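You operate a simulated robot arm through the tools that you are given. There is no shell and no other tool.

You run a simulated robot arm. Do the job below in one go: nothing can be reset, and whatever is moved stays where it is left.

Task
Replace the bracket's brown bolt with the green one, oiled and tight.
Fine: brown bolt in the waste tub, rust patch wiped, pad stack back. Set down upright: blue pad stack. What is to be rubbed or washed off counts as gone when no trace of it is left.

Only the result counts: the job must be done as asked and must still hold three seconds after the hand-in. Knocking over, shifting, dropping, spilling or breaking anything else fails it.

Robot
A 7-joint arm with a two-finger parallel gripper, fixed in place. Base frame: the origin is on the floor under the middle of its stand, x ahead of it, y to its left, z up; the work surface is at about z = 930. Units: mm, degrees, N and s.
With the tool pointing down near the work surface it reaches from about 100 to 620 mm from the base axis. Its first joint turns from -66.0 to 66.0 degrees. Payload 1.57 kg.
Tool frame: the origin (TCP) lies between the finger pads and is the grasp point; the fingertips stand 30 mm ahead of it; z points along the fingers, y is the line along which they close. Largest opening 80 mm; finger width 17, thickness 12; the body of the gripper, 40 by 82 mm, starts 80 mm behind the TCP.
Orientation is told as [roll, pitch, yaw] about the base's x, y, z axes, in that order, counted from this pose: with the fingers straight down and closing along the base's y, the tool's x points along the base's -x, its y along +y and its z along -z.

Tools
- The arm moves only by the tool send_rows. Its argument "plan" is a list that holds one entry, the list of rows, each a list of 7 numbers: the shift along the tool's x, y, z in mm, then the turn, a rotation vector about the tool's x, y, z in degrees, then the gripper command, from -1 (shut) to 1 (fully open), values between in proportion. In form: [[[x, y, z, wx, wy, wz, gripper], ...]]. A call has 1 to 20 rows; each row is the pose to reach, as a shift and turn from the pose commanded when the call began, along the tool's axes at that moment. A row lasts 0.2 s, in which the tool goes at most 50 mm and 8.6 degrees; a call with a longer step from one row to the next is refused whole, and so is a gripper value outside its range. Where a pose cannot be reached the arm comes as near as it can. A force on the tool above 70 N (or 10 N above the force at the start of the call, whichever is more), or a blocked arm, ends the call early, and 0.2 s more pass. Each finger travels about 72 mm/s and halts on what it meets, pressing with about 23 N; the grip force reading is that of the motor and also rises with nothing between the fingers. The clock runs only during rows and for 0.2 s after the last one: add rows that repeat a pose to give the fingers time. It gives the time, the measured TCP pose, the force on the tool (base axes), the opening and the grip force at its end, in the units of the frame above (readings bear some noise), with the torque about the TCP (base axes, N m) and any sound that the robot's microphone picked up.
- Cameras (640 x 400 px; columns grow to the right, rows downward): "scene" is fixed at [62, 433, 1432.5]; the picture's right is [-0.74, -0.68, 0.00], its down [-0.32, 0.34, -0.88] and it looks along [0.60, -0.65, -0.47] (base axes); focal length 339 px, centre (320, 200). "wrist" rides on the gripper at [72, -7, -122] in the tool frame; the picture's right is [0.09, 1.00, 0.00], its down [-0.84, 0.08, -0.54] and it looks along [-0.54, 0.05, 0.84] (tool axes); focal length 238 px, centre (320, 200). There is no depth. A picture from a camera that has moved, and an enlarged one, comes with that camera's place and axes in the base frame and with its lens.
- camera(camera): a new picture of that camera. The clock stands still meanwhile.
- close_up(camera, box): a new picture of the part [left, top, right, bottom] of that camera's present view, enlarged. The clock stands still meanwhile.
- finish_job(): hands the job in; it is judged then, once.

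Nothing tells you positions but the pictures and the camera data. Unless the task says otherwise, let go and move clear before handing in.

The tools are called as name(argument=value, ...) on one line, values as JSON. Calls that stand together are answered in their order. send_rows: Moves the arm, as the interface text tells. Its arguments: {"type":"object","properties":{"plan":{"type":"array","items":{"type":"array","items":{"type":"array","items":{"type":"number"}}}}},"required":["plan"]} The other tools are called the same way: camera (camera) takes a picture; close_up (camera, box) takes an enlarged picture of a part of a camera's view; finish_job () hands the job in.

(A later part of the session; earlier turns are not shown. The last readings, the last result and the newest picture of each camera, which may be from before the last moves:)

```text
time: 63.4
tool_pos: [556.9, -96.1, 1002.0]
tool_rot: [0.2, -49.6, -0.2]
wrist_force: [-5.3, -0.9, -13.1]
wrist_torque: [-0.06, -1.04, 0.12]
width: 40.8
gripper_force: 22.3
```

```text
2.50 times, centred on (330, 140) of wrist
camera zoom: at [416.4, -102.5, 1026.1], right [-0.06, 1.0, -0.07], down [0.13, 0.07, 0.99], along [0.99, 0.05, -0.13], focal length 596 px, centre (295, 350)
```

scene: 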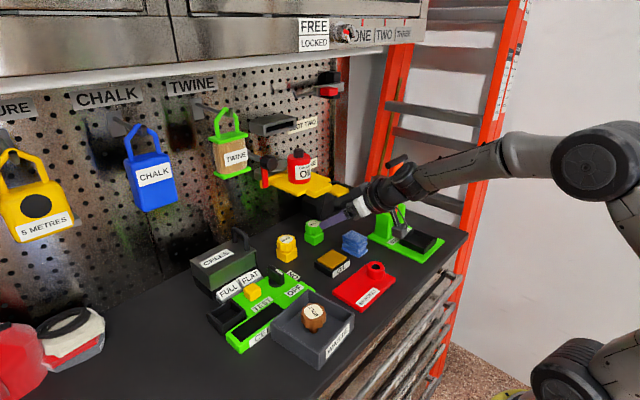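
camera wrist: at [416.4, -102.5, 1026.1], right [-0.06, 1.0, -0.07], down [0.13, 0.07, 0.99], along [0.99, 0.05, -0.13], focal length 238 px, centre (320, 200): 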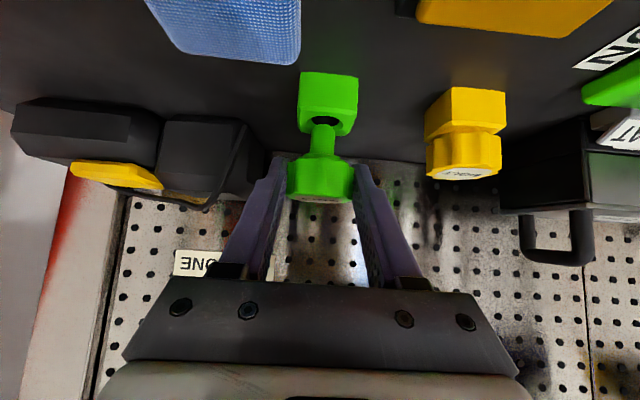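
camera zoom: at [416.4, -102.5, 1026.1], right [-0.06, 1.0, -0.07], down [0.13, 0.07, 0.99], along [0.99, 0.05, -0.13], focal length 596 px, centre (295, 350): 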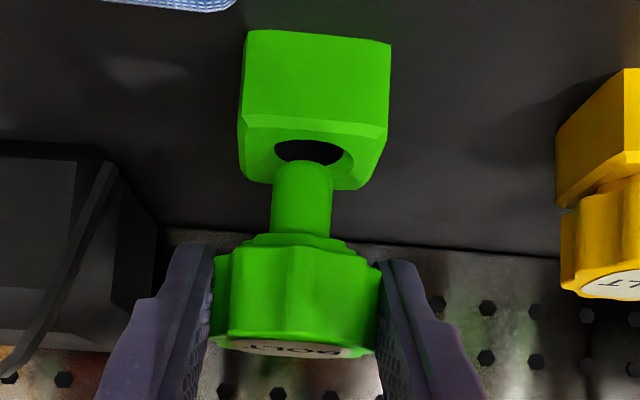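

The shank tip is already clear above the stand (tip z≈955, stand top ≈950), while the gripper body presses lightly against the shelf's tab. I'll ease down a few mm and straight back out, then rise once clear of the shelf.

send_rows(plan=[[[5, 0, 0.27, 0, 0, 0, -1], [9, 0, -2.9, 0, 0, 0, -1], [14.1, 0, -9, 0, 0, 0, -1], [20.5, 0, -16.7, 0, 0, 0, -1], [27.5, 0, -26.5, 0, 0, 0, -1], [32.2, 0, -38.3, 0, 0, 0, -1], [27.1, 0, -55.6, 0, 0, 0, -1], [18.2, 0, -76.1, 0, 0, 0, -1], [18.2, 0, -76.1, 0, 0, 0, -1]]])

camera(camera="scene")

close_up(camera="scene", box=[240, 140, 400, 260])

camera(camera="wrist")

```text
time: 65.4
tool_pos: [487.4, -95.3, 1041.1]
tool_rot: [0.2, -49.9, -0.2]
wrist_force: [-0.2, -0.2, -0.5]
wrist_torque: [-0.04, -0.01, -0.01]
width: 40.4
gripper_force: 23.1
```

```text
taken
```

scene: 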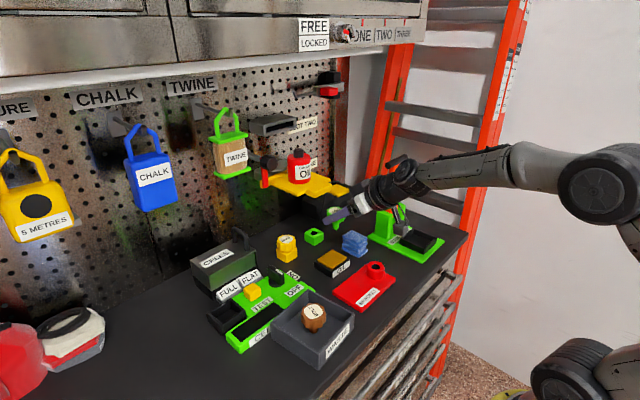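

```text
3.33 times, centred on (320, 200) of scene
camera zoom: at [62.0, 433.0, 1432.5], right [-0.74, -0.68, 0.0], down [-0.32, 0.34, -0.88], along [0.6, -0.65, -0.47], focal length 1131 px, centre (320, 200)
```

zoom: 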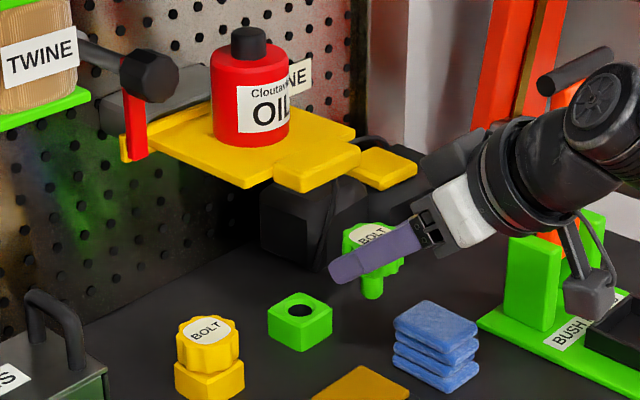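

```text
taken
camera wrist: at [346.8, -101.8, 1064.1], right [-0.06, 1.0, -0.07], down [0.12, 0.08, 0.99], along [0.99, 0.05, -0.13], focal length 238 px, centre (320, 200)
```

wrist: 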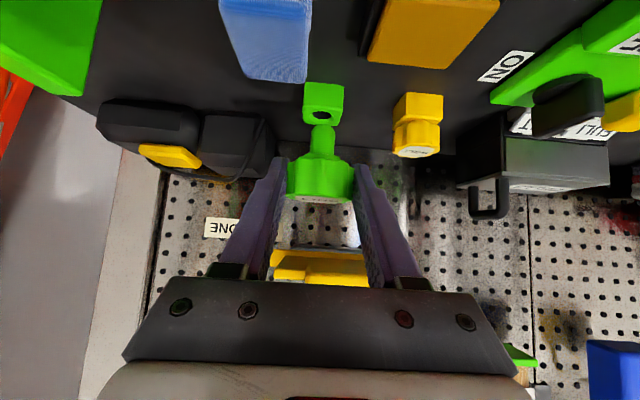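

The bolt is free of the stand and the shelf and bottle are unchanged. I'll zoom in on the held bolt to determine its offset from the TCP.

close_up(camera="scene", box=[310, 195, 370, 240])

close_up(camera="wrist", box=[270, 70, 370, 220])

```text
8.89 times, centred on (340, 218) of scene
camera zoom: at [62.0, 433.0, 1432.5], right [-0.74, -0.68, 0.0], down [-0.32, 0.34, -0.88], along [0.6, -0.65, -0.47], focal length 3016 px, centre (142, 44)
```

zoom: 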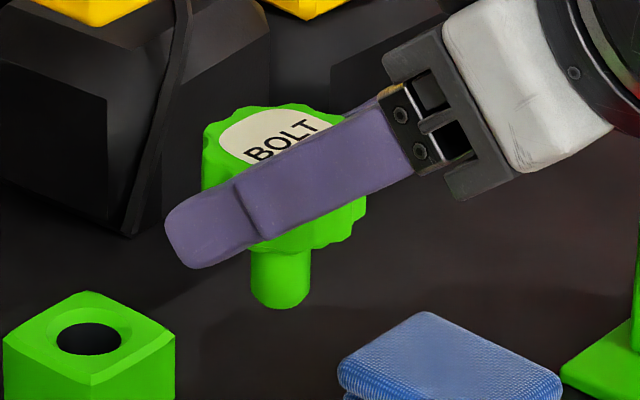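

```text
2.67 times, centred on (320, 145) of wrist
camera zoom: at [346.8, -101.8, 1064.1], right [-0.06, 1.0, -0.07], down [0.12, 0.08, 0.99], along [0.99, 0.05, -0.13], focal length 636 px, centre (320, 347)
```

zoom: 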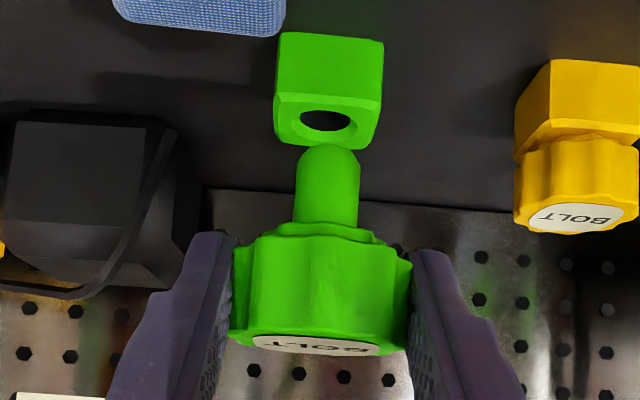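

Bolt is upright in the grip; its axis is ≈11 mm ahead of the TCP and the tip ≈47.5 mm below it. I'll move it over the oil pad at (465,-43).

send_rows(plan=[[[6.4, 13.3, -6.1, 0, 0, 0, -1], [12.8, 26.5, -12.2, 0, 0, 0, -1], [19.3, 39.8, -18.3, 0, 0, 0, -1], [25.7, 53, -24.4, 0, 0, 0, -1], [25.7, 53, -24.4, 0, 0, 0, -1]]])

close_up(camera="scene", box=[300, 200, 400, 290])

camera(camera="wrist")

```text
time: 66.6
tool_pos: [451.6, -42.9, 1038.5]
tool_rot: [0.1, -49.9, -0.3]
wrist_force: [0.1, -0.3, 0.1]
wrist_torque: [0.0, -0.01, 0.02]
width: 40.7
gripper_force: 22.7
```

```text
4.44 times, centred on (350, 245) of scene
camera zoom: at [62.0, 433.0, 1432.5], right [-0.74, -0.68, 0.0], down [-0.32, 0.34, -0.88], along [0.6, -0.65, -0.47], focal length 1508 px, centre (187, 0)
```

zoom: 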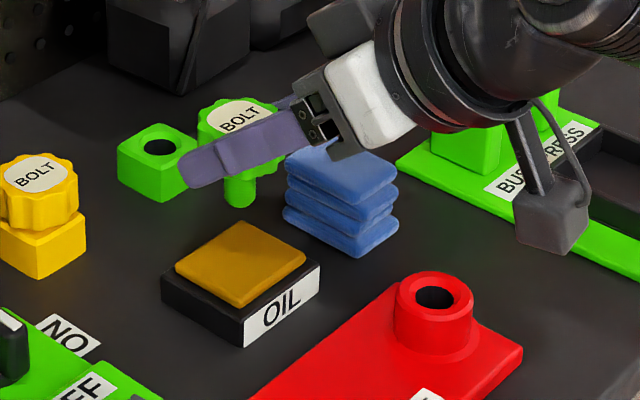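

```text
taken
camera wrist: at [311.9, -48.5, 1060.1], right [-0.06, 1.0, -0.07], down [0.12, 0.08, 0.99], along [0.99, 0.05, -0.13], focal length 238 px, centre (320, 200)
```

wrist: 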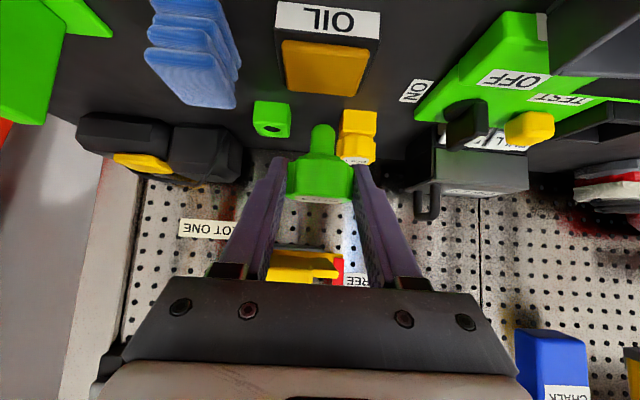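

The tip is right above the oil pad. I'll lower to just above it, then touch down in 1 mm steps.

send_rows(plan=[[[7.7, 0, 6.4, 0, 0, 0, -1], [15.3, 0, 12.9, 0, 0, 0, -1], [21.4, 0, 18, 0, 0, 0, -1], [26, 0, 21.9, 0, 0, 0, -1], [26, 0, 21.9, 0, 0, 0, -1]]])

close_up(camera="scene", box=[310, 220, 390, 290])

camera(camera="wrist")

```text
time: 67.8
tool_pos: [451.6, -43.0, 1001.6]
tool_rot: [0.0, -50.0, -0.1]
wrist_force: [0.3, 0.3, -1.0]
wrist_torque: [0.04, 0.02, -0.01]
width: 40.7
gripper_force: 22.5
```

```text
5.71 times, centred on (350, 255) of scene
camera zoom: at [62.0, 433.0, 1432.5], right [-0.74, -0.68, 0.0], down [-0.32, 0.34, -0.88], along [0.6, -0.65, -0.47], focal length 1939 px, centre (149, -114)
```

zoom: 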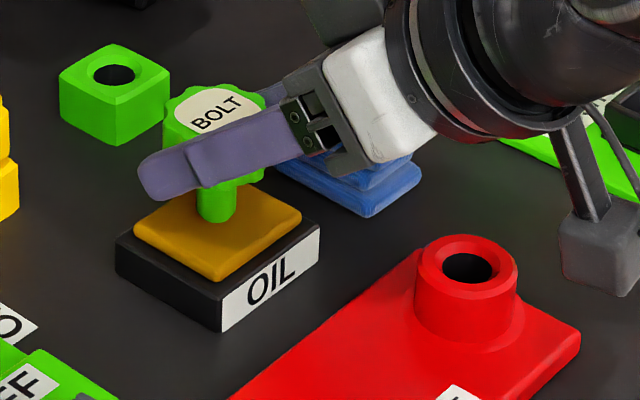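

```text
taken
camera wrist: at [311.6, -48.7, 1026.2], right [-0.06, 1.0, -0.07], down [0.12, 0.08, 0.99], along [0.99, 0.05, -0.13], focal length 238 px, centre (320, 200)
```

wrist: 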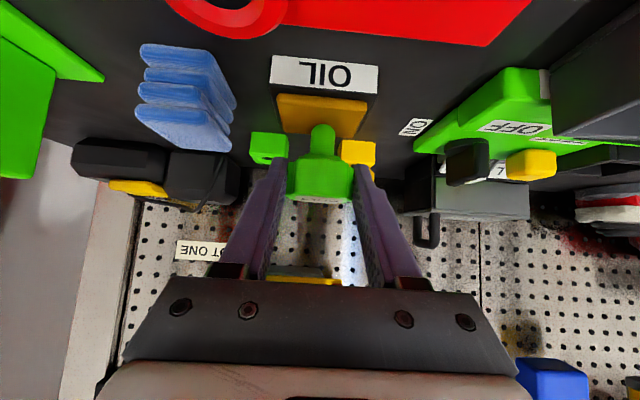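

send_rows(plan=[[[0.77, 0, 0.64, 0, 0, 0, -1], [1.53, 0, 1.29, 0, 0, 0, -1], [2.3, 0, 1.93, 0, 0, 0, -1], [2.3, 0, 1.93, 0, 0, 0, -1]]])

send_rows(plan=[[[0.77, 0, 0.64, 0, 0, 0, -1], [1.53, 0, 1.29, 0, 0, 0, -1], [1.53, 0, 1.29, 0, 0, 0, -1]]])

```text
time: 68.8
tool_pos: [453.9, -42.2, 999.7]
tool_rot: [0.1, -50.0, 0.0]
wrist_force: [-0.3, 0.3, -1.0]
wrist_torque: [-0.02, 0.02, -0.06]
width: 40.9
gripper_force: 23.0
```

```text
time: 69.6
tool_pos: [453.7, -41.7, 999.3]
tool_rot: [0.0, -50.2, -0.1]
wrist_force: [-4.1, 2.4, 7.4]
wrist_torque: [0.13, 0.07, 0.07]
width: 40.8
gripper_force: 22.2
```

Contact on the oil pad (7 N). I'll hold briefly, then lift and inspect the tip.

send_rows(plan=[[[0, 0, 0, 0, 0, 0, -1], [0, 0, 0, 0, 0, 0, -1], [0, 0, 0, 0, 0, 0, -1], [0, 0, 0, 0, 0, 0, -1], [0, 0, 0, 0, 0, 0, -1], [0, 0, 0, 0, 0, 0, -1], [0, 0, 0, 0, 0, 0, -1], [0, 0, 0, 0, 0, 0, -1]]])

send_rows(plan=[[[-3.8, 0, -3.2, 0, 0, 0, -1], [-11.5, 0, -9.6, 0, 0, 0, -1], [-23, 0, -19.3, 0, 0, 0, -1], [-34.5, 0, -28.9, 0, 0, 0, -1], [-34.5, 0, -28.9, 0, 0, 0, -1]]])

close_up(camera="scene", box=[310, 200, 390, 270])

close_up(camera="wrist", box=[270, 70, 370, 220])

```text
time: 71.4
tool_pos: [453.6, -43.3, 998.3]
tool_rot: [0.1, -50.1, 0.0]
wrist_force: [2.6, -0.6, 12.6]
wrist_torque: [-0.13, -0.22, -0.12]
width: 40.8
gripper_force: 22.7
```

```text
time: 72.6
tool_pos: [454.6, -42.3, 1041.7]
tool_rot: [0.1, -50.0, -0.2]
wrist_force: [0.4, 0.0, -1.5]
wrist_torque: [0.03, 0.01, 0.0]
width: 40.5
gripper_force: 23.0
```

```text
5.71 times, centred on (350, 235) of scene
camera zoom: at [62.0, 433.0, 1432.5], right [-0.74, -0.68, 0.0], down [-0.32, 0.34, -0.88], along [0.6, -0.65, -0.47], focal length 1939 px, centre (149, 0)
```

zoom: 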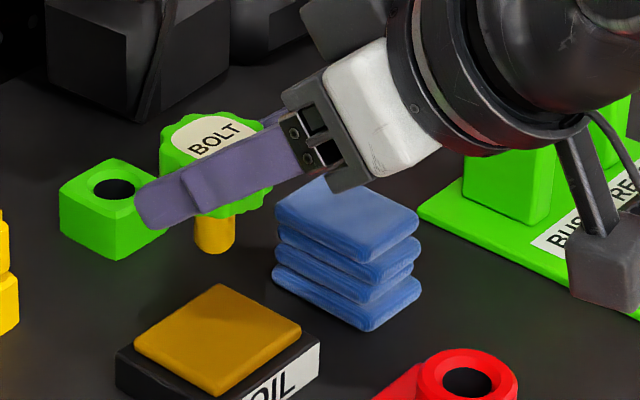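

```text
2.67 times, centred on (320, 145) of wrist
camera zoom: at [313.5, -48.7, 1065.0], right [-0.06, 1.0, -0.07], down [0.12, 0.08, 0.99], along [0.99, 0.05, -0.13], focal length 636 px, centre (320, 347)
```

zoom: 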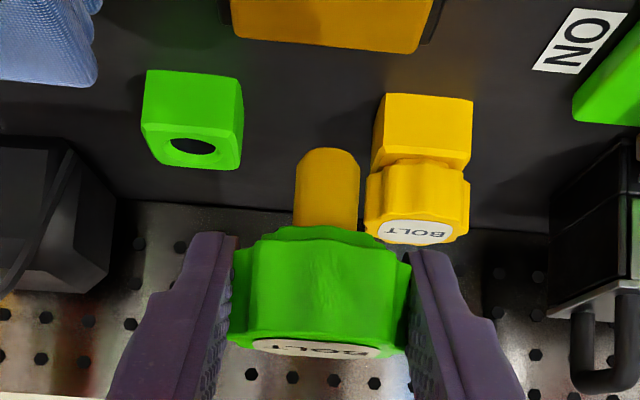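

The shank is now oil-coloured, so the bolt is oiled. Next I'll carry it over the bracket's hole at about (367.5,-77.3) and check the alignment.

send_rows(plan=[[[13, -6.9, -14.3, 0, 0, 0, -1], [26, -13.7, -28.7, 0, 0, 0, -1], [39.2, -20.6, -43, 0, 0, 0, -1], [52.3, -27.4, -57.4, 0, 0, 0, -1], [65.4, -34.3, -71.7, 0, 0, 0, -1], [65.4, -34.3, -71.7, 0, 0, 0, -1]]])

close_up(camera="scene", box=[340, 230, 420, 300])

camera(camera="wrist")

camera(camera="scene")

```text
time: 74.0
tool_pos: [354.9, -77.3, 1038.7]
tool_rot: [0.2, -50.1, -0.2]
wrist_force: [0.0, 0.4, -0.3]
wrist_torque: [-0.03, 0.02, 0.0]
width: 40.7
gripper_force: 23.1
```

```text
5.71 times, centred on (380, 265) of scene
camera zoom: at [62.0, 433.0, 1432.5], right [-0.74, -0.68, 0.0], down [-0.32, 0.34, -0.88], along [0.6, -0.65, -0.47], focal length 1939 px, centre (-23, -171)
```

zoom: 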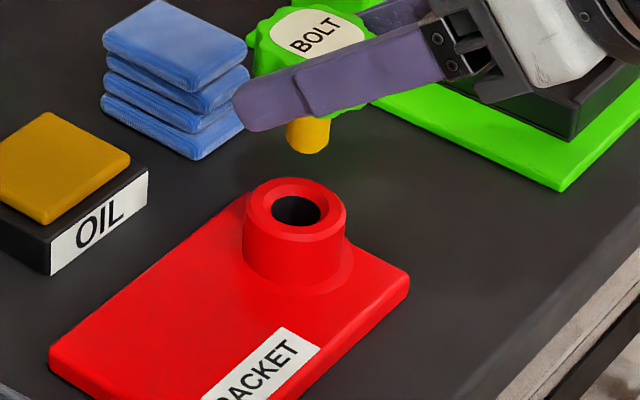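

```text
taken
camera wrist: at [214.1, -83.6, 1062.4], right [-0.06, 1.0, -0.07], down [0.12, 0.08, 0.99], along [0.99, 0.05, -0.13], focal length 238 px, centre (320, 200)
```

wrist: 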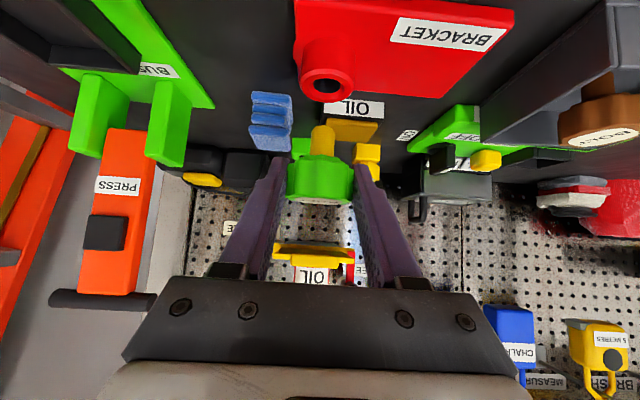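

```text
taken
```

scene: 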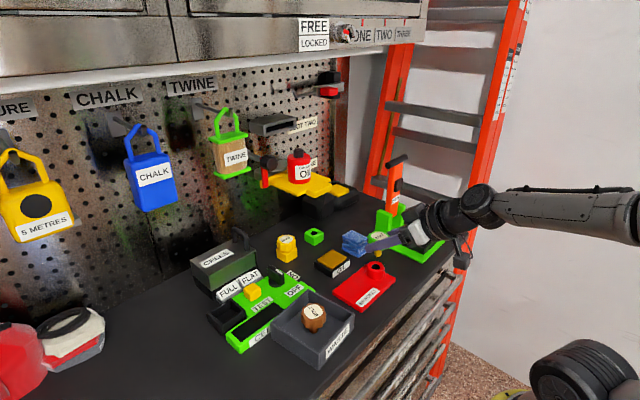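

close_up(camera="wrist", box=[270, 20, 390, 180])

close_up(camera="scene", box=[365, 235, 405, 285])

```text
2.50 times, centred on (330, 100) of wrist
camera zoom: at [214.1, -83.6, 1062.4], right [-0.06, 1.0, -0.07], down [0.12, 0.08, 0.99], along [0.99, 0.05, -0.13], focal length 596 px, centre (295, 450)
```

zoom: 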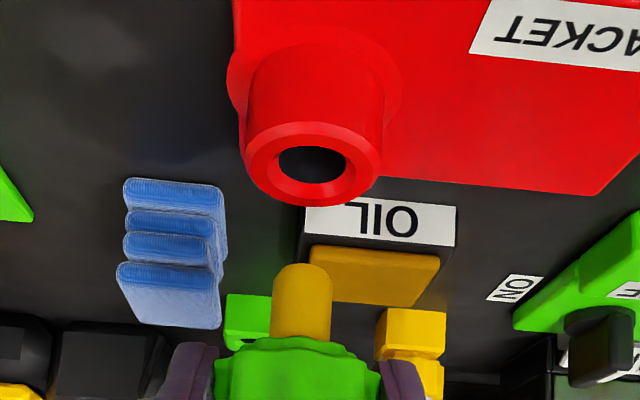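

```text
8.00 times, centred on (385, 260) of scene
camera zoom: at [62.0, 433.0, 1432.5], right [-0.74, -0.68, 0.0], down [-0.32, 0.34, -0.88], along [0.6, -0.65, -0.47], focal length 2714 px, centre (-200, -280)
```

zoom: 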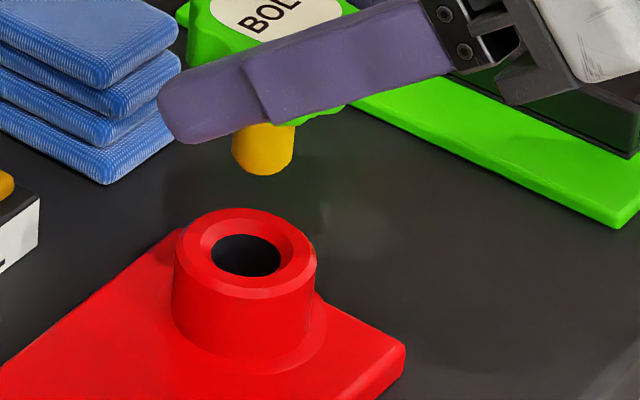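

The tip is about 1.8 mm short in x and 0.4 mm in y of the hole. I'll correct and lower to just above the boss and re-check.

send_rows(plan=[[[-1.2, 0.4, 1.4, 0, 0, 0, -1], [6.5, 0.4, 7.8, 0, 0, 0, -1], [12.6, 0.4, 13, 0, 0, 0, -1], [18.8, 0.4, 18.1, 0, 0, 0, -1], [18.8, 0.4, 18.1, 0, 0, 0, -1]]])

close_up(camera="scene", box=[365, 235, 405, 285])

close_up(camera="wrist", box=[270, 60, 370, 210])

```text
time: 75.2
tool_pos: [358.7, -76.8, 1013.2]
tool_rot: [0.1, -50.0, -0.2]
wrist_force: [-0.1, -0.4, -0.7]
wrist_torque: [-0.05, 0.05, -0.02]
width: 40.8
gripper_force: 23.3
```

```text
8.00 times, centred on (385, 260) of scene
camera zoom: at [62.0, 433.0, 1432.5], right [-0.74, -0.68, 0.0], down [-0.32, 0.34, -0.88], along [0.6, -0.65, -0.47], focal length 2714 px, centre (-200, -280)
```

zoom: 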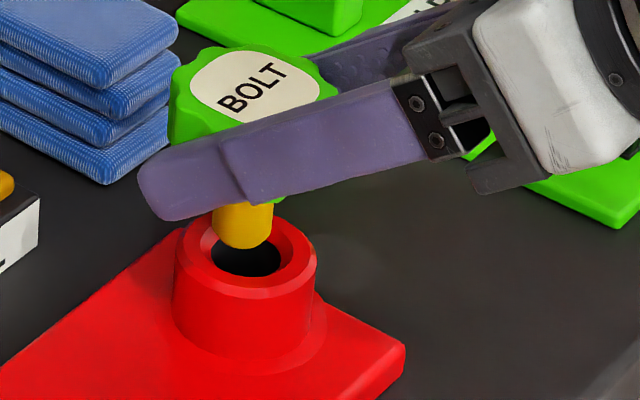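

```text
2.67 times, centred on (320, 135) of wrist
camera zoom: at [217.7, -82.9, 1036.2], right [-0.06, 1.0, -0.07], down [0.12, 0.08, 0.99], along [0.99, 0.05, -0.13], focal length 636 px, centre (320, 373)
```

zoom: 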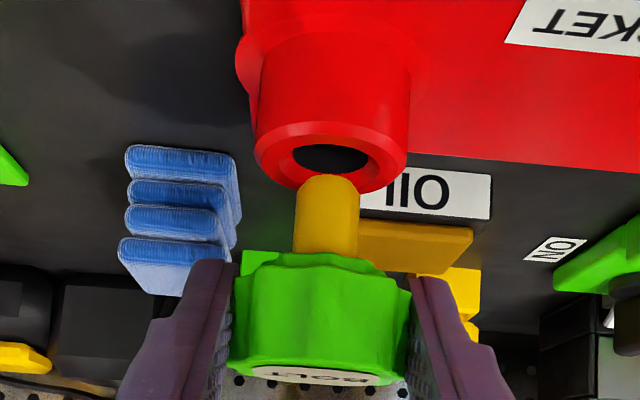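

The tip is nearly over the hole, maybe 1–2 mm too far in x. I'll correct slightly and lower 4 mm to enter the chamfer, then check again.

send_rows(plan=[[[1, 0.3, -1.15, 0, 0, 0, -1], [4.03, 0.3, 1.42, 0, 0, 0, -1], [4.03, 0.3, 1.42, 0, 0, 0, -1]]])

close_up(camera="scene", box=[365, 235, 405, 285])

close_up(camera="wrist", box=[280, 90, 360, 210])

```text
time: 76.0
tool_pos: [357.0, -74.8, 1009.0]
tool_rot: [0.1, -50.1, -0.1]
wrist_force: [0.9, -0.8, -0.4]
wrist_torque: [0.02, 0.0, 0.02]
width: 40.3
gripper_force: 23.3
```

```text
8.00 times, centred on (385, 260) of scene
camera zoom: at [62.0, 433.0, 1432.5], right [-0.74, -0.68, 0.0], down [-0.32, 0.34, -0.88], along [0.6, -0.65, -0.47], focal length 2714 px, centre (-200, -280)
```

zoom: 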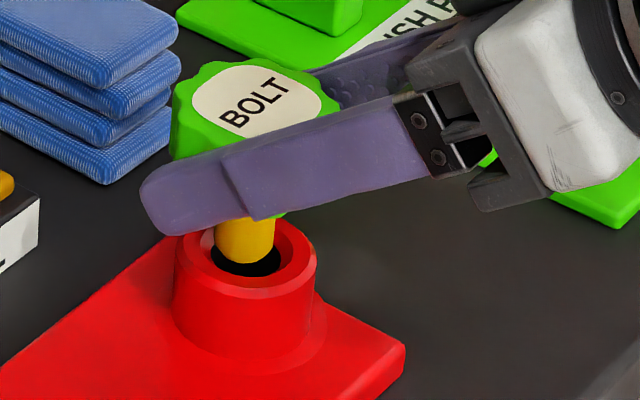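

```text
3.33 times, centred on (320, 150) of wrist
camera zoom: at [216.4, -82.5, 1032.2], right [-0.06, 1.0, -0.07], down [0.12, 0.08, 0.99], along [0.99, 0.05, -0.13], focal length 794 px, centre (320, 367)
```

zoom: 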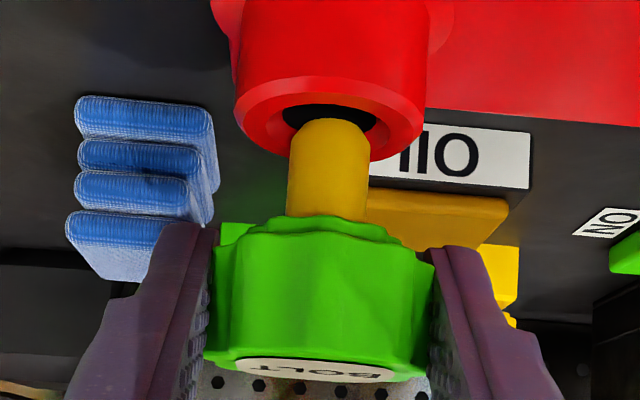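

Tip and hole are now aligned in both views. I'll lower it into the hole in small steps, watching the force.

send_rows(plan=[[[1.53, 0, 1.29, 0, 0, 0, -1], [3.06, 0, 2.57, 0, 0, 0, -1], [4.6, 0, 3.86, 0, 0, 0, -1], [6.13, 0, 5.14, 0, 0, 0, -1], [6.13, 0, 5.14, 0, 0, 0, -1]]])

close_up(camera="scene", box=[365, 235, 405, 285])

close_up(camera="wrist", box=[280, 90, 360, 210])

```text
time: 77.2
tool_pos: [354.8, -75.9, 1001.3]
tool_rot: [0.1, -50.1, -0.2]
wrist_force: [0.4, -0.1, -0.2]
wrist_torque: [0.0, 0.01, 0.0]
width: 40.4
gripper_force: 23.0
```

```text
8.00 times, centred on (385, 260) of scene
camera zoom: at [62.0, 433.0, 1432.5], right [-0.74, -0.68, 0.0], down [-0.32, 0.34, -0.88], along [0.6, -0.65, -0.47], focal length 2714 px, centre (-200, -280)
```

zoom: 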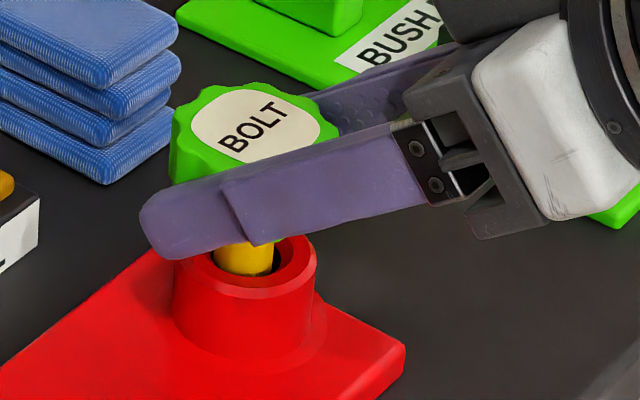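

```text
3.33 times, centred on (320, 150) of wrist
camera zoom: at [216.2, -82.7, 1024.3], right [-0.06, 1.0, -0.07], down [0.12, 0.08, 0.99], along [0.99, 0.05, -0.13], focal length 794 px, centre (320, 367)
```

zoom: 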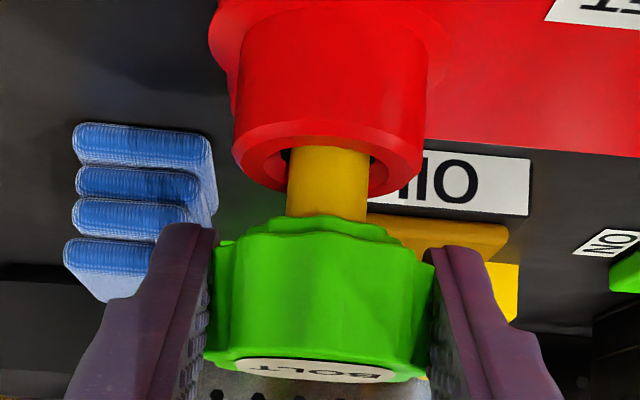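

send_rows(plan=[[[1.53, 0, 1.29, 0, 0, 0, -1], [3.06, 0, 2.57, 0, 0, 0, -1], [4.6, 0, 3.86, 0, 0, 0, -1], [6.13, 0, 5.14, 0, 0, 0, -1], [6.13, 0, 5.14, 0, 0, 0, -1]]])

close_up(camera="scene", box=[365, 235, 405, 285])

close_up(camera="wrist", box=[280, 90, 360, 210])

```text
time: 78.4
tool_pos: [356.0, -77.0, 993.3]
tool_rot: [0.1, -50.0, -0.1]
wrist_force: [0.4, 0.2, 0.1]
wrist_torque: [-0.01, 0.04, -0.02]
width: 40.7
gripper_force: 23.3
```

```text
8.00 times, centred on (385, 260) of scene
camera zoom: at [62.0, 433.0, 1432.5], right [-0.74, -0.68, 0.0], down [-0.32, 0.34, -0.88], along [0.6, -0.65, -0.47], focal length 2714 px, centre (-200, -280)
```

zoom: 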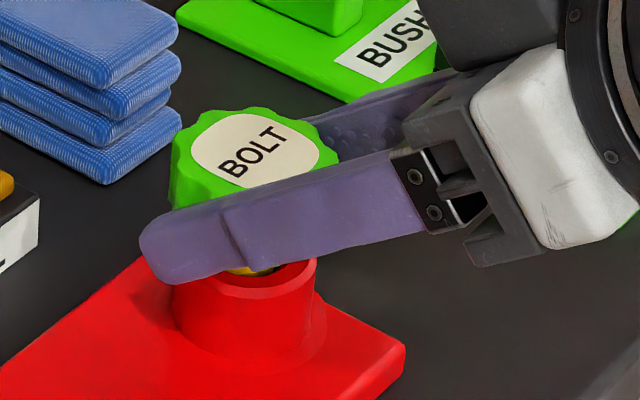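

```text
3.33 times, centred on (320, 150) of wrist
camera zoom: at [215.7, -82.9, 1016.4], right [-0.06, 1.0, -0.07], down [0.12, 0.08, 0.99], along [0.99, 0.05, -0.13], focal length 794 px, centre (320, 367)
```

zoom: 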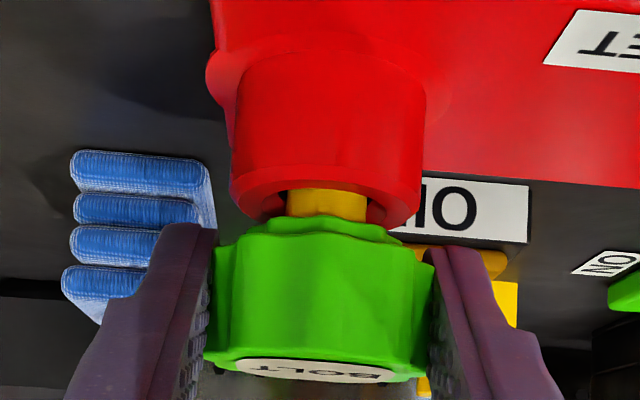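

send_rows(plan=[[[1.15, 0, 0.96, 0, 0, 0, -1], [2.3, 0, 1.93, 0, 0, 0, -1], [3.06, 0, 2.57, 0, 0, 0, -1], [3.06, 0, 2.57, 0, 0, 0, -1]]])

send_rows(plan=[[[0.77, 0, 0.64, 0, 0, 0, -1], [1.53, 0, 1.29, 0, 0, 0, -1], [1.53, 0, 1.29, 0, 0, 0, -1]]])

close_up(camera="wrist", box=[280, 90, 360, 210])

```text
time: 79.4
tool_pos: [356.4, -76.4, 988.4]
tool_rot: [0.0, -49.9, -0.1]
wrist_force: [0.0, -0.4, -0.2]
wrist_torque: [0.0, 0.01, 0.01]
width: 40.4
gripper_force: 23.2
```

```text
time: 80.2
tool_pos: [357.2, -77.0, 986.8]
tool_rot: [0.1, -49.9, -0.1]
wrist_force: [-11.3, 0.1, 5.7]
wrist_torque: [0.0, 0.19, -0.06]
width: 40.7
gripper_force: 23.1
```

```text
3.33 times, centred on (320, 150) of wrist
camera zoom: at [215.9, -82.5, 1011.2], right [-0.06, 1.0, -0.07], down [0.12, 0.08, 0.99], along [0.99, 0.05, -0.13], focal length 794 px, centre (320, 367)
```

zoom: 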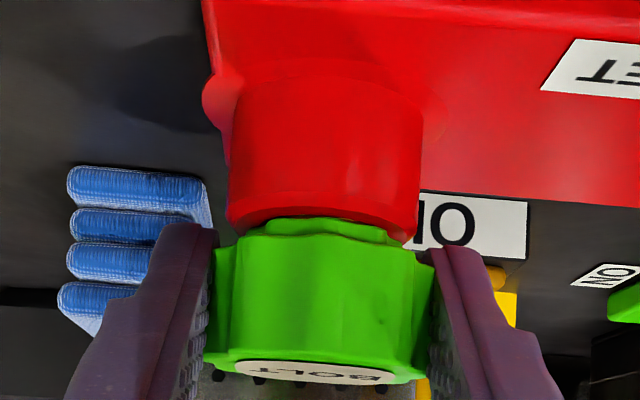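

The shank is in the hole and the head practically seated. I'll release and withdraw along the tool axis.

send_rows(plan=[[[0.6, 0, -0.8, 0, 0, 0, -1], [0.6, 0, -0.8, 0, 0, 0, 0.2], [0.6, 0, -0.8, 0, 0, 0, 0.5], [0.6, 0, -0.8, 0, 0, 0, 0.5], [0.6, 0, -0.8, 0, 0, 0, 0.5]]])

close_up(camera="scene", box=[355, 230, 415, 290])

camera(camera="wrist")

```text
time: 81.4
tool_pos: [354.9, -75.7, 986.9]
tool_rot: [0.1, -50.0, -0.1]
wrist_force: [0.0, -0.2, 0.7]
wrist_torque: [0.0, -0.02, -0.01]
width: 59.7
gripper_force: 0.1
```

```text
6.67 times, centred on (385, 260) of scene
camera zoom: at [62.0, 433.0, 1432.5], right [-0.74, -0.68, 0.0], down [-0.32, 0.34, -0.88], along [0.6, -0.65, -0.47], focal length 2262 px, centre (-113, -200)
```

zoom: 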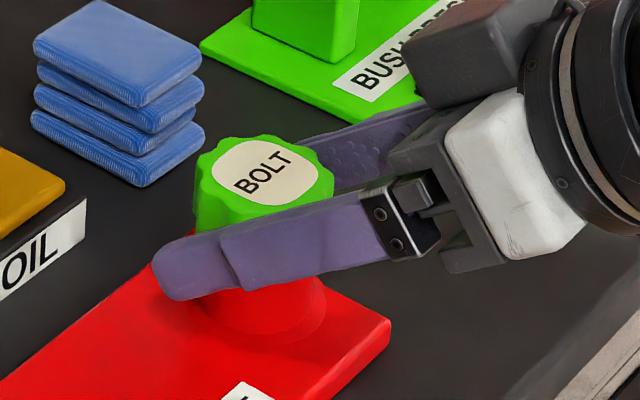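

```text
taken
camera wrist: at [214.9, -82.4, 1010.9], right [-0.06, 1.0, -0.07], down [0.12, 0.08, 0.99], along [0.99, 0.05, -0.13], focal length 238 px, centre (320, 200)
```

wrist: 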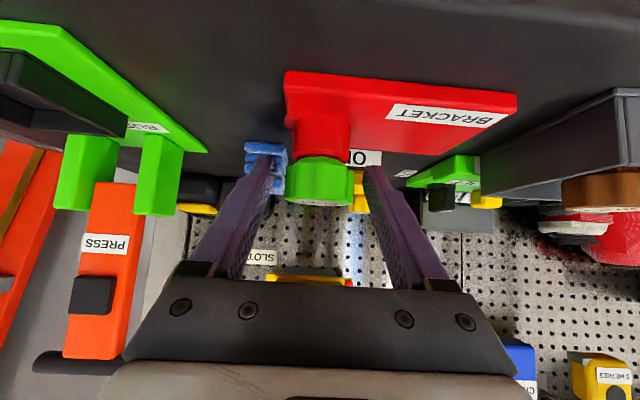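

send_rows(plan=[[[0, 0, -15, 0, 0, 0, 0.5], [0, 0, -35, 0, 0, 0, 0.5], [0, 0, -55, 0, 0, 0, 0.5], [-23, 0, -74, 0, 0, 0, 0.5], [-46, 0, -93.6, 0, 0, 0, 0.5], [-46, 0, -93.6, 0, 8.4, 0, 0.7], [-46, 0, -93.6, 0, 16.7, 0, 0.8], [-46, 0, -93.6, 0, 25, 0, 1], [-46, 0, -93.6, 0, 33.4, 0, 1], [-46, 0, -93.6, 0, 41.7, 0, 1], [-46, 0, -93.6, 0, 50, 0, 1], [-46, 0, -93.6, 0, 50, 0, 1]]])

camera(camera="wrist")

close_up(camera="scene", box=[345, 230, 415, 290])

```text
time: 84.0
tool_pos: [313.3, -76.3, 1083.5]
tool_rot: [0.2, 0.1, 0.0]
wrist_force: [-0.1, -0.7, 0.3]
wrist_torque: [0.02, -0.01, 0.02]
width: 80.4
gripper_force: 0.0
```

```text
taken
camera wrist: at [241.0, -82.7, 1204.7], right [-0.09, 1.0, 0.0], down [0.84, 0.08, 0.54], along [0.54, 0.05, -0.84], focal length 238 px, centre (320, 200)
```

wrist: 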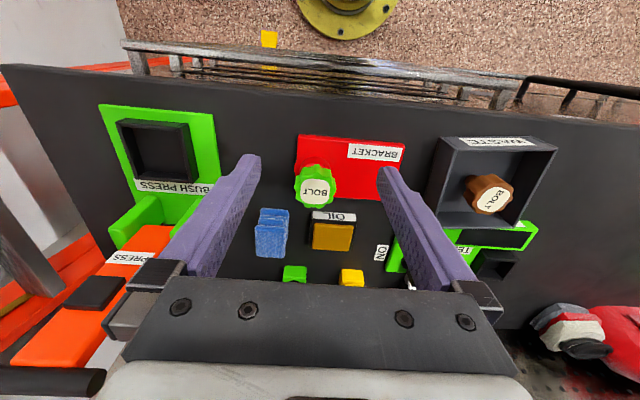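

```text
6.67 times, centred on (380, 260) of scene
camera zoom: at [62.0, 433.0, 1432.5], right [-0.74, -0.68, 0.0], down [-0.32, 0.34, -0.88], along [0.6, -0.65, -0.47], focal length 2262 px, centre (-80, -200)
```

zoom: 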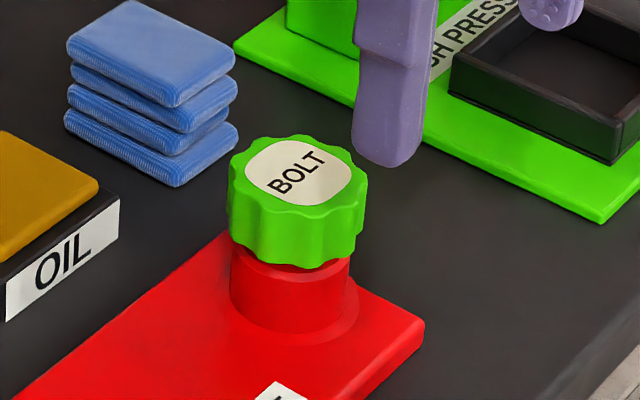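

The green bolt stands upright in the boss. Now I'll move above it and turn the wrist to yaw ≈ +140° so there's plenty of clockwise travel for tightening.

send_rows(plan=[[[-10, -0.3, 5, 0, 0, -8.2, 1], [-20, -0.6, 10, 0, 0, -16.4, 1], [-30, -0.9, 15, 0, 0, -24.6, 1], [-40, -1.2, 20, 0, 0, -32.8, 1], [-50, -1.5, 25, 0, 0, -41, 1], [-54.5, -1.5, 35, 0, 0, -49.2, 1], [-54.5, -1.5, 35, 0, 0, -57.4, 1], [-54.5, -1.5, 35, 0, 0, -65.6, 1], [-54.5, -1.5, 35, 0, 0, -73.8, 1], [-54.5, -1.5, 35, 0, 0, -82, 1], [-54.5, -1.5, 35, 0, 0, -90.2, 1], [-54.5, -1.5, 35, 0, 0, -98.4, 1], [-54.5, -1.5, 35, 0, 0, -106.6, 1], [-54.5, -1.5, 35, 0, 0, -114.8, 1], [-54.5, -1.5, 35, 0, 0, -123, 1], [-54.5, -1.5, 35, 0, 0, -131.2, 1], [-54.5, -1.5, 35, 0, 0, -138, 1], [-54.5, -1.5, 35, 0, 0, -138, 1]]])

camera(camera="wrist")

close_up(camera="wrist", box=[270, 100, 370, 200])

close_up(camera="scene", box=[320, 190, 440, 290])

```text
time: 87.8
tool_pos: [368.4, -76.5, 1047.8]
tool_rot: [0.0, 0.0, 138.1]
wrist_force: [-0.1, 0.3, 0.5]
wrist_torque: [0.01, 0.03, -0.01]
width: 79.9
gripper_force: 0.1
```

```text
taken
camera wrist: at [425.0, -120.8, 1169.0], right [-0.6, -0.8, 0.0], down [-0.67, 0.5, 0.54], along [-0.44, 0.32, -0.84], focal length 238 px, centre (320, 200)
```

wrist: 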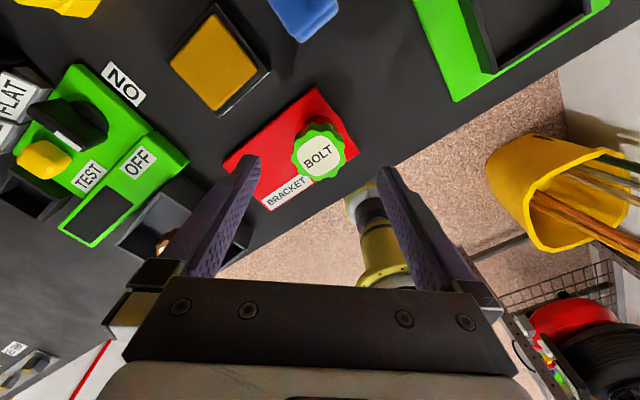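

```text
4.00 times, centred on (320, 150) of wrist
camera zoom: at [425.0, -120.8, 1169.0], right [-0.6, -0.8, 0.0], down [-0.67, 0.5, 0.54], along [-0.44, 0.32, -0.84], focal length 953 px, centre (320, 400)
```

zoom: 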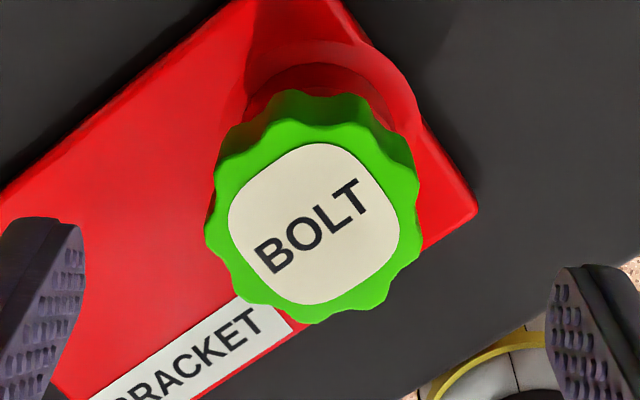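

```text
4.00 times, centred on (380, 240) of scene
camera zoom: at [62.0, 433.0, 1432.5], right [-0.74, -0.68, 0.0], down [-0.32, 0.34, -0.88], along [0.6, -0.65, -0.47], focal length 1357 px, centre (80, 40)
```

zoom: 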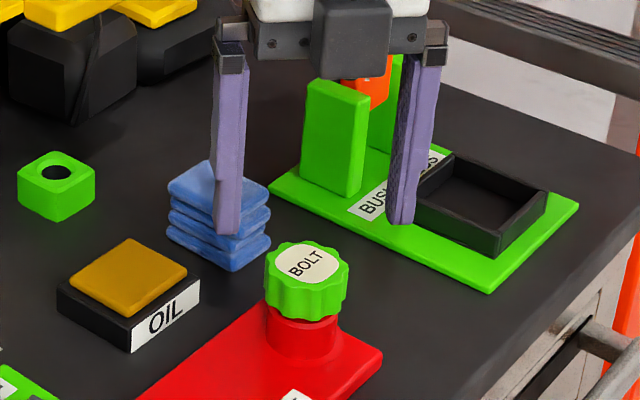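

The bolt is roughly centred. I'll shift 2 mm, descend around the head, and close.

send_rows(plan=[[[-0.7, -1.8, 12, 0, 0, 0, 1], [-0.7, -1.8, 30, 0, 0, 0, 1], [-0.7, -1.8, 45, 0, 0, 0, 1], [-0.7, -1.8, 51, 0, 0, 0, 1], [-0.7, -1.8, 51, 0, 0, 0, 1]]])

close_up(camera="wrist", box=[230, 120, 410, 260])

close_up(camera="scene", box=[345, 220, 415, 290])

```text
time: 89.0
tool_pos: [368.8, -76.5, 996.6]
tool_rot: [0.0, 0.0, 138.0]
wrist_force: [0.0, 0.9, -0.1]
wrist_torque: [-0.02, -0.01, 0.02]
width: 80.0
gripper_force: 0.0
```

```text
2.86 times, centred on (320, 190) of wrist
camera zoom: at [426.3, -118.8, 1118.1], right [-0.6, -0.8, 0.0], down [-0.67, 0.5, 0.54], along [-0.43, 0.33, -0.84], focal length 681 px, centre (320, 229)
```

zoom: 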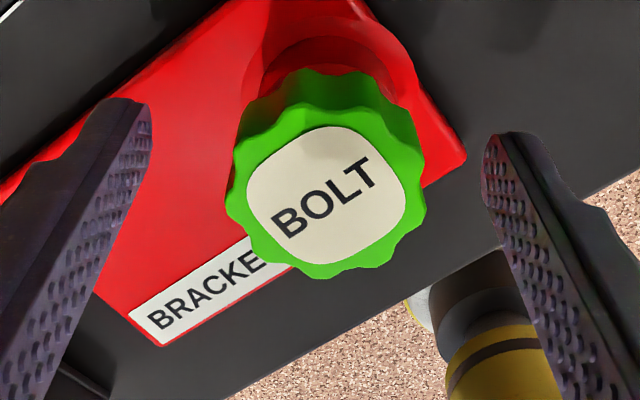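

```text
5.71 times, centred on (380, 255) of scene
camera zoom: at [62.0, 433.0, 1432.5], right [-0.74, -0.68, 0.0], down [-0.32, 0.34, -0.88], along [0.6, -0.65, -0.47], focal length 1939 px, centre (-23, -114)
```

zoom: 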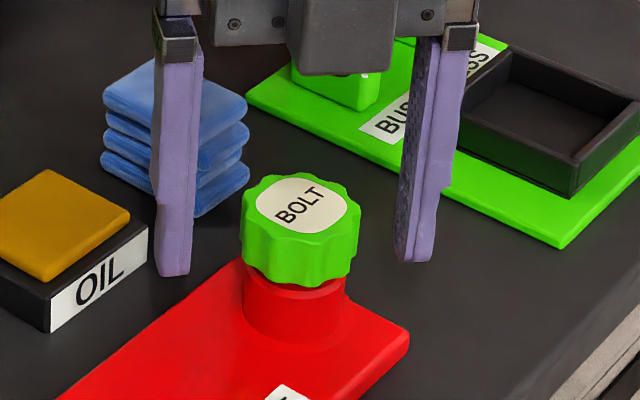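

send_rows(plan=[[[-1.5, 0.4, 0, 0, 0, 0, 1], [-1.5, 0.4, 0, 0, 0, 0, 0.3], [-1.5, 0.4, 0, 0, 0, 0, -1], [-1.5, 0.4, 0, 0, 0, 0, -1], [-1.5, 0.4, 0, 0, 0, 0, -1], [-1.5, 0.4, 0, 0, 0, 0, -1]]])

camera(camera="wrist")

```text
time: 90.4
tool_pos: [366.3, -75.5, 997.3]
tool_rot: [0.1, -0.2, 138.0]
wrist_force: [-6.0, -8.5, 1.6]
wrist_torque: [-0.23, 0.09, -0.04]
width: 40.1
gripper_force: 23.5
```

```text
taken
camera wrist: at [424.2, -118.5, 1118.4], right [-0.6, -0.8, 0.0], down [-0.67, 0.5, 0.54], along [-0.44, 0.33, -0.84], focal length 238 px, centre (320, 200)
```

wrist: 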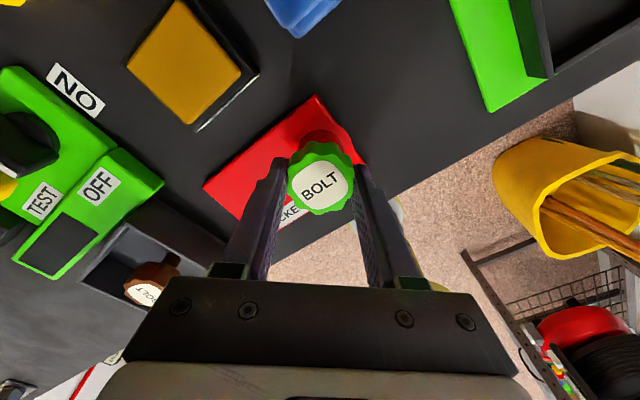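

Gripped. A side force of 10 N says the bolt lies ~1 mm along tool +y; I'll correct that and turn clockwise 80°.

send_rows(plan=[[[0, 0.9, 0, 0, 0, 0, -1], [0, 0.9, 0, 0, 0, 8, -1], [0, 0.9, 0, 0, 0, 16, -1], [0, 0.9, 0, 0, 0, 24, -1], [0, 0.9, 0, 0, 0, 32, -1], [0, 0.9, 0, 0, 0, 40, -1], [0, 0.9, 0, 0, 0, 40, -1]]])

camera(camera="wrist")

close_up(camera="scene", box=[345, 220, 415, 290])

```text
time: 92.0
tool_pos: [368.5, -74.1, 996.7]
tool_rot: [-0.2, -0.1, 97.8]
wrist_force: [11.1, 15.1, 1.0]
wrist_torque: [0.33, -0.16, 0.03]
width: 39.7
gripper_force: 23.2
```

```text
taken
camera wrist: at [383.1, -144.9, 1118.4], right [-0.97, -0.23, 0.0], down [-0.19, 0.82, 0.54], along [-0.12, 0.53, -0.84], focal length 238 px, centre (320, 200)
```

wrist: 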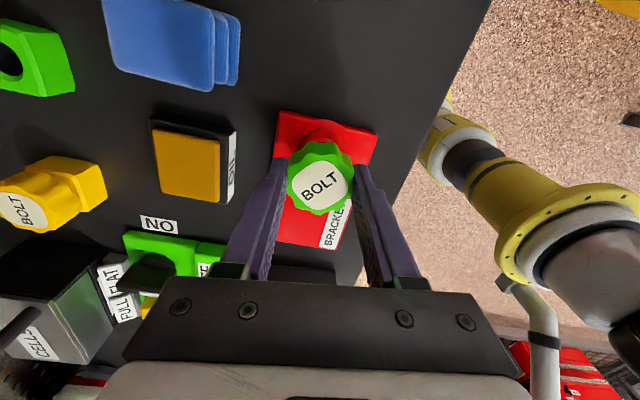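

```text
5.71 times, centred on (380, 255) of scene
camera zoom: at [62.3, 433.5, 1432.3], right [-0.74, -0.68, 0.0], down [-0.32, 0.34, -0.88], along [0.6, -0.65, -0.47], focal length 1939 px, centre (-23, -114)
```

zoom: 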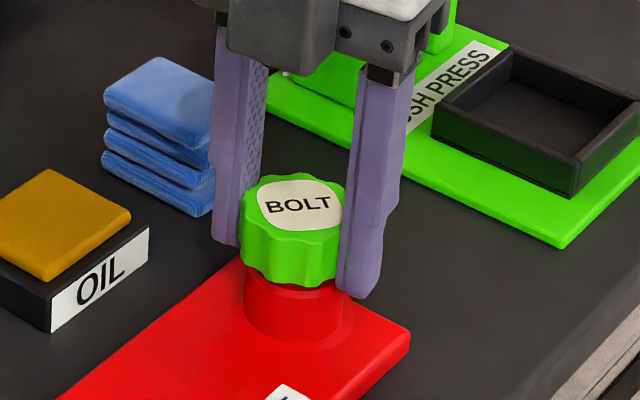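

The bolt turns with the gripper. I'll reduce the side load a bit and continue clockwise.

send_rows(plan=[[[-0.44, -0.46, 0, 0, 0, 0, -1], [-0.44, -0.46, 0, 0, 0, 8, -1], [-0.44, -0.46, 0, 0, 0, 16, -1], [-0.44, -0.46, 0, 0, 0, 24, -1], [-0.44, -0.46, 0, 0, 0, 32, -1], [-0.44, -0.46, 0, 0, 0, 40, -1], [-0.44, -0.46, 0, 0, 0, 40, -1]]])

camera(camera="wrist")

close_up(camera="scene", box=[345, 220, 415, 290])

```text
time: 93.6
tool_pos: [368.4, -75.3, 996.8]
tool_rot: [-0.3, -0.1, 57.8]
wrist_force: [21.0, 5.2, 2.9]
wrist_torque: [0.06, -0.22, -0.01]
width: 39.5
gripper_force: 23.1
```

```text
taken
camera wrist: at [334.9, -139.6, 1118.4], right [-0.89, 0.45, -0.01], down [0.38, 0.75, 0.54], along [0.25, 0.48, -0.84], focal length 238 px, centre (320, 200)
```

wrist: 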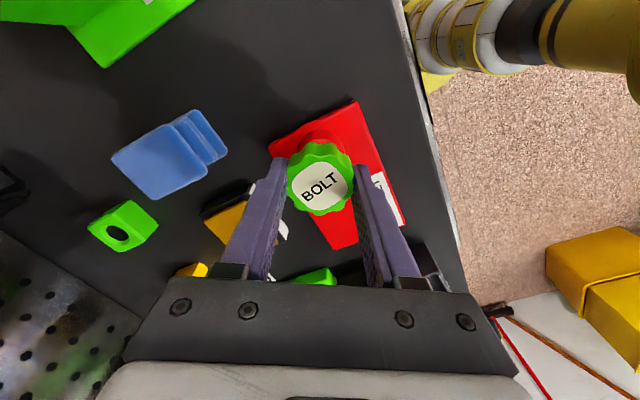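

```text
5.71 times, centred on (380, 255) of scene
camera zoom: at [62.5, 433.1, 1432.4], right [-0.74, -0.68, 0.0], down [-0.32, 0.34, -0.88], along [0.6, -0.65, -0.47], focal length 1939 px, centre (-23, -114)
```

zoom: 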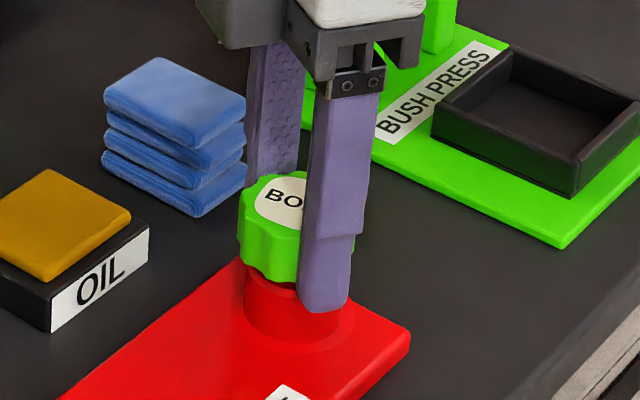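

send_rows(plan=[[[-0.6, -0.57, 0, 0, 0, 0, -1], [-0.6, -0.57, 0, 0, 0, 8, -1], [-0.6, -0.57, 0, 0, 0, 16, -1], [-0.6, -0.57, 0, 0, 0, 24, -1], [-0.6, -0.57, 0, 0, 0, 32, -1], [-0.6, -0.57, 0, 0, 0, 40, -1], [-0.6, -0.57, 0, 0, 0, 40, -1]]])

camera(camera="wrist")

close_up(camera="scene", box=[345, 220, 415, 290])

```text
time: 95.2
tool_pos: [369.8, -77.4, 995.3]
tool_rot: [-0.2, -0.3, 17.9]
wrist_force: [15.3, -17.6, 9.7]
wrist_torque: [-0.46, -0.06, -0.01]
width: 39.6
gripper_force: 22.7
```

```text
taken
camera wrist: at [301.7, -104.7, 1118.2], right [-0.39, 0.92, 0.0], down [0.77, 0.33, 0.55], along [0.5, 0.21, -0.84], focal length 238 px, centre (320, 200)
```

wrist: 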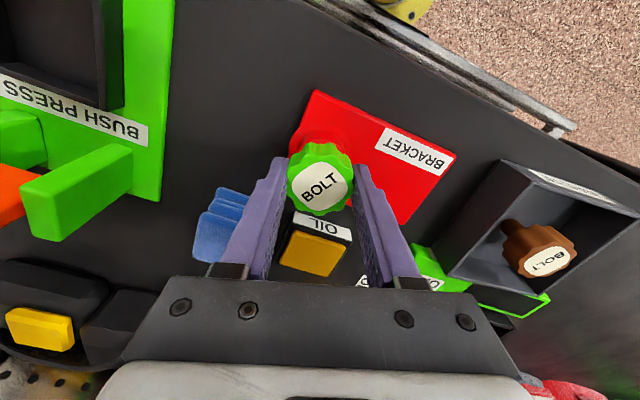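

```text
5.71 times, centred on (380, 255) of scene
camera zoom: at [62.3, 432.5, 1432.6], right [-0.74, -0.68, 0.0], down [-0.32, 0.34, -0.88], along [0.6, -0.65, -0.47], focal length 1939 px, centre (-23, -114)
```

zoom: 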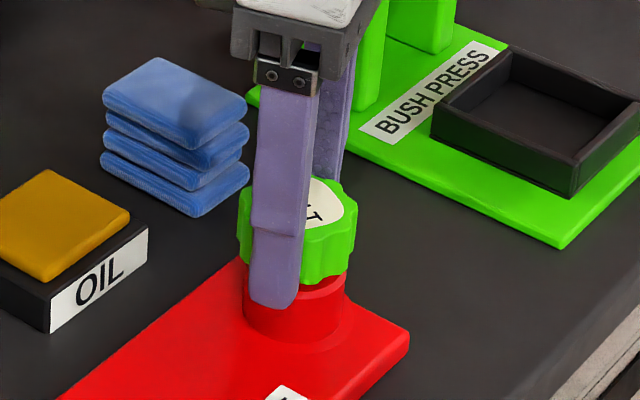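

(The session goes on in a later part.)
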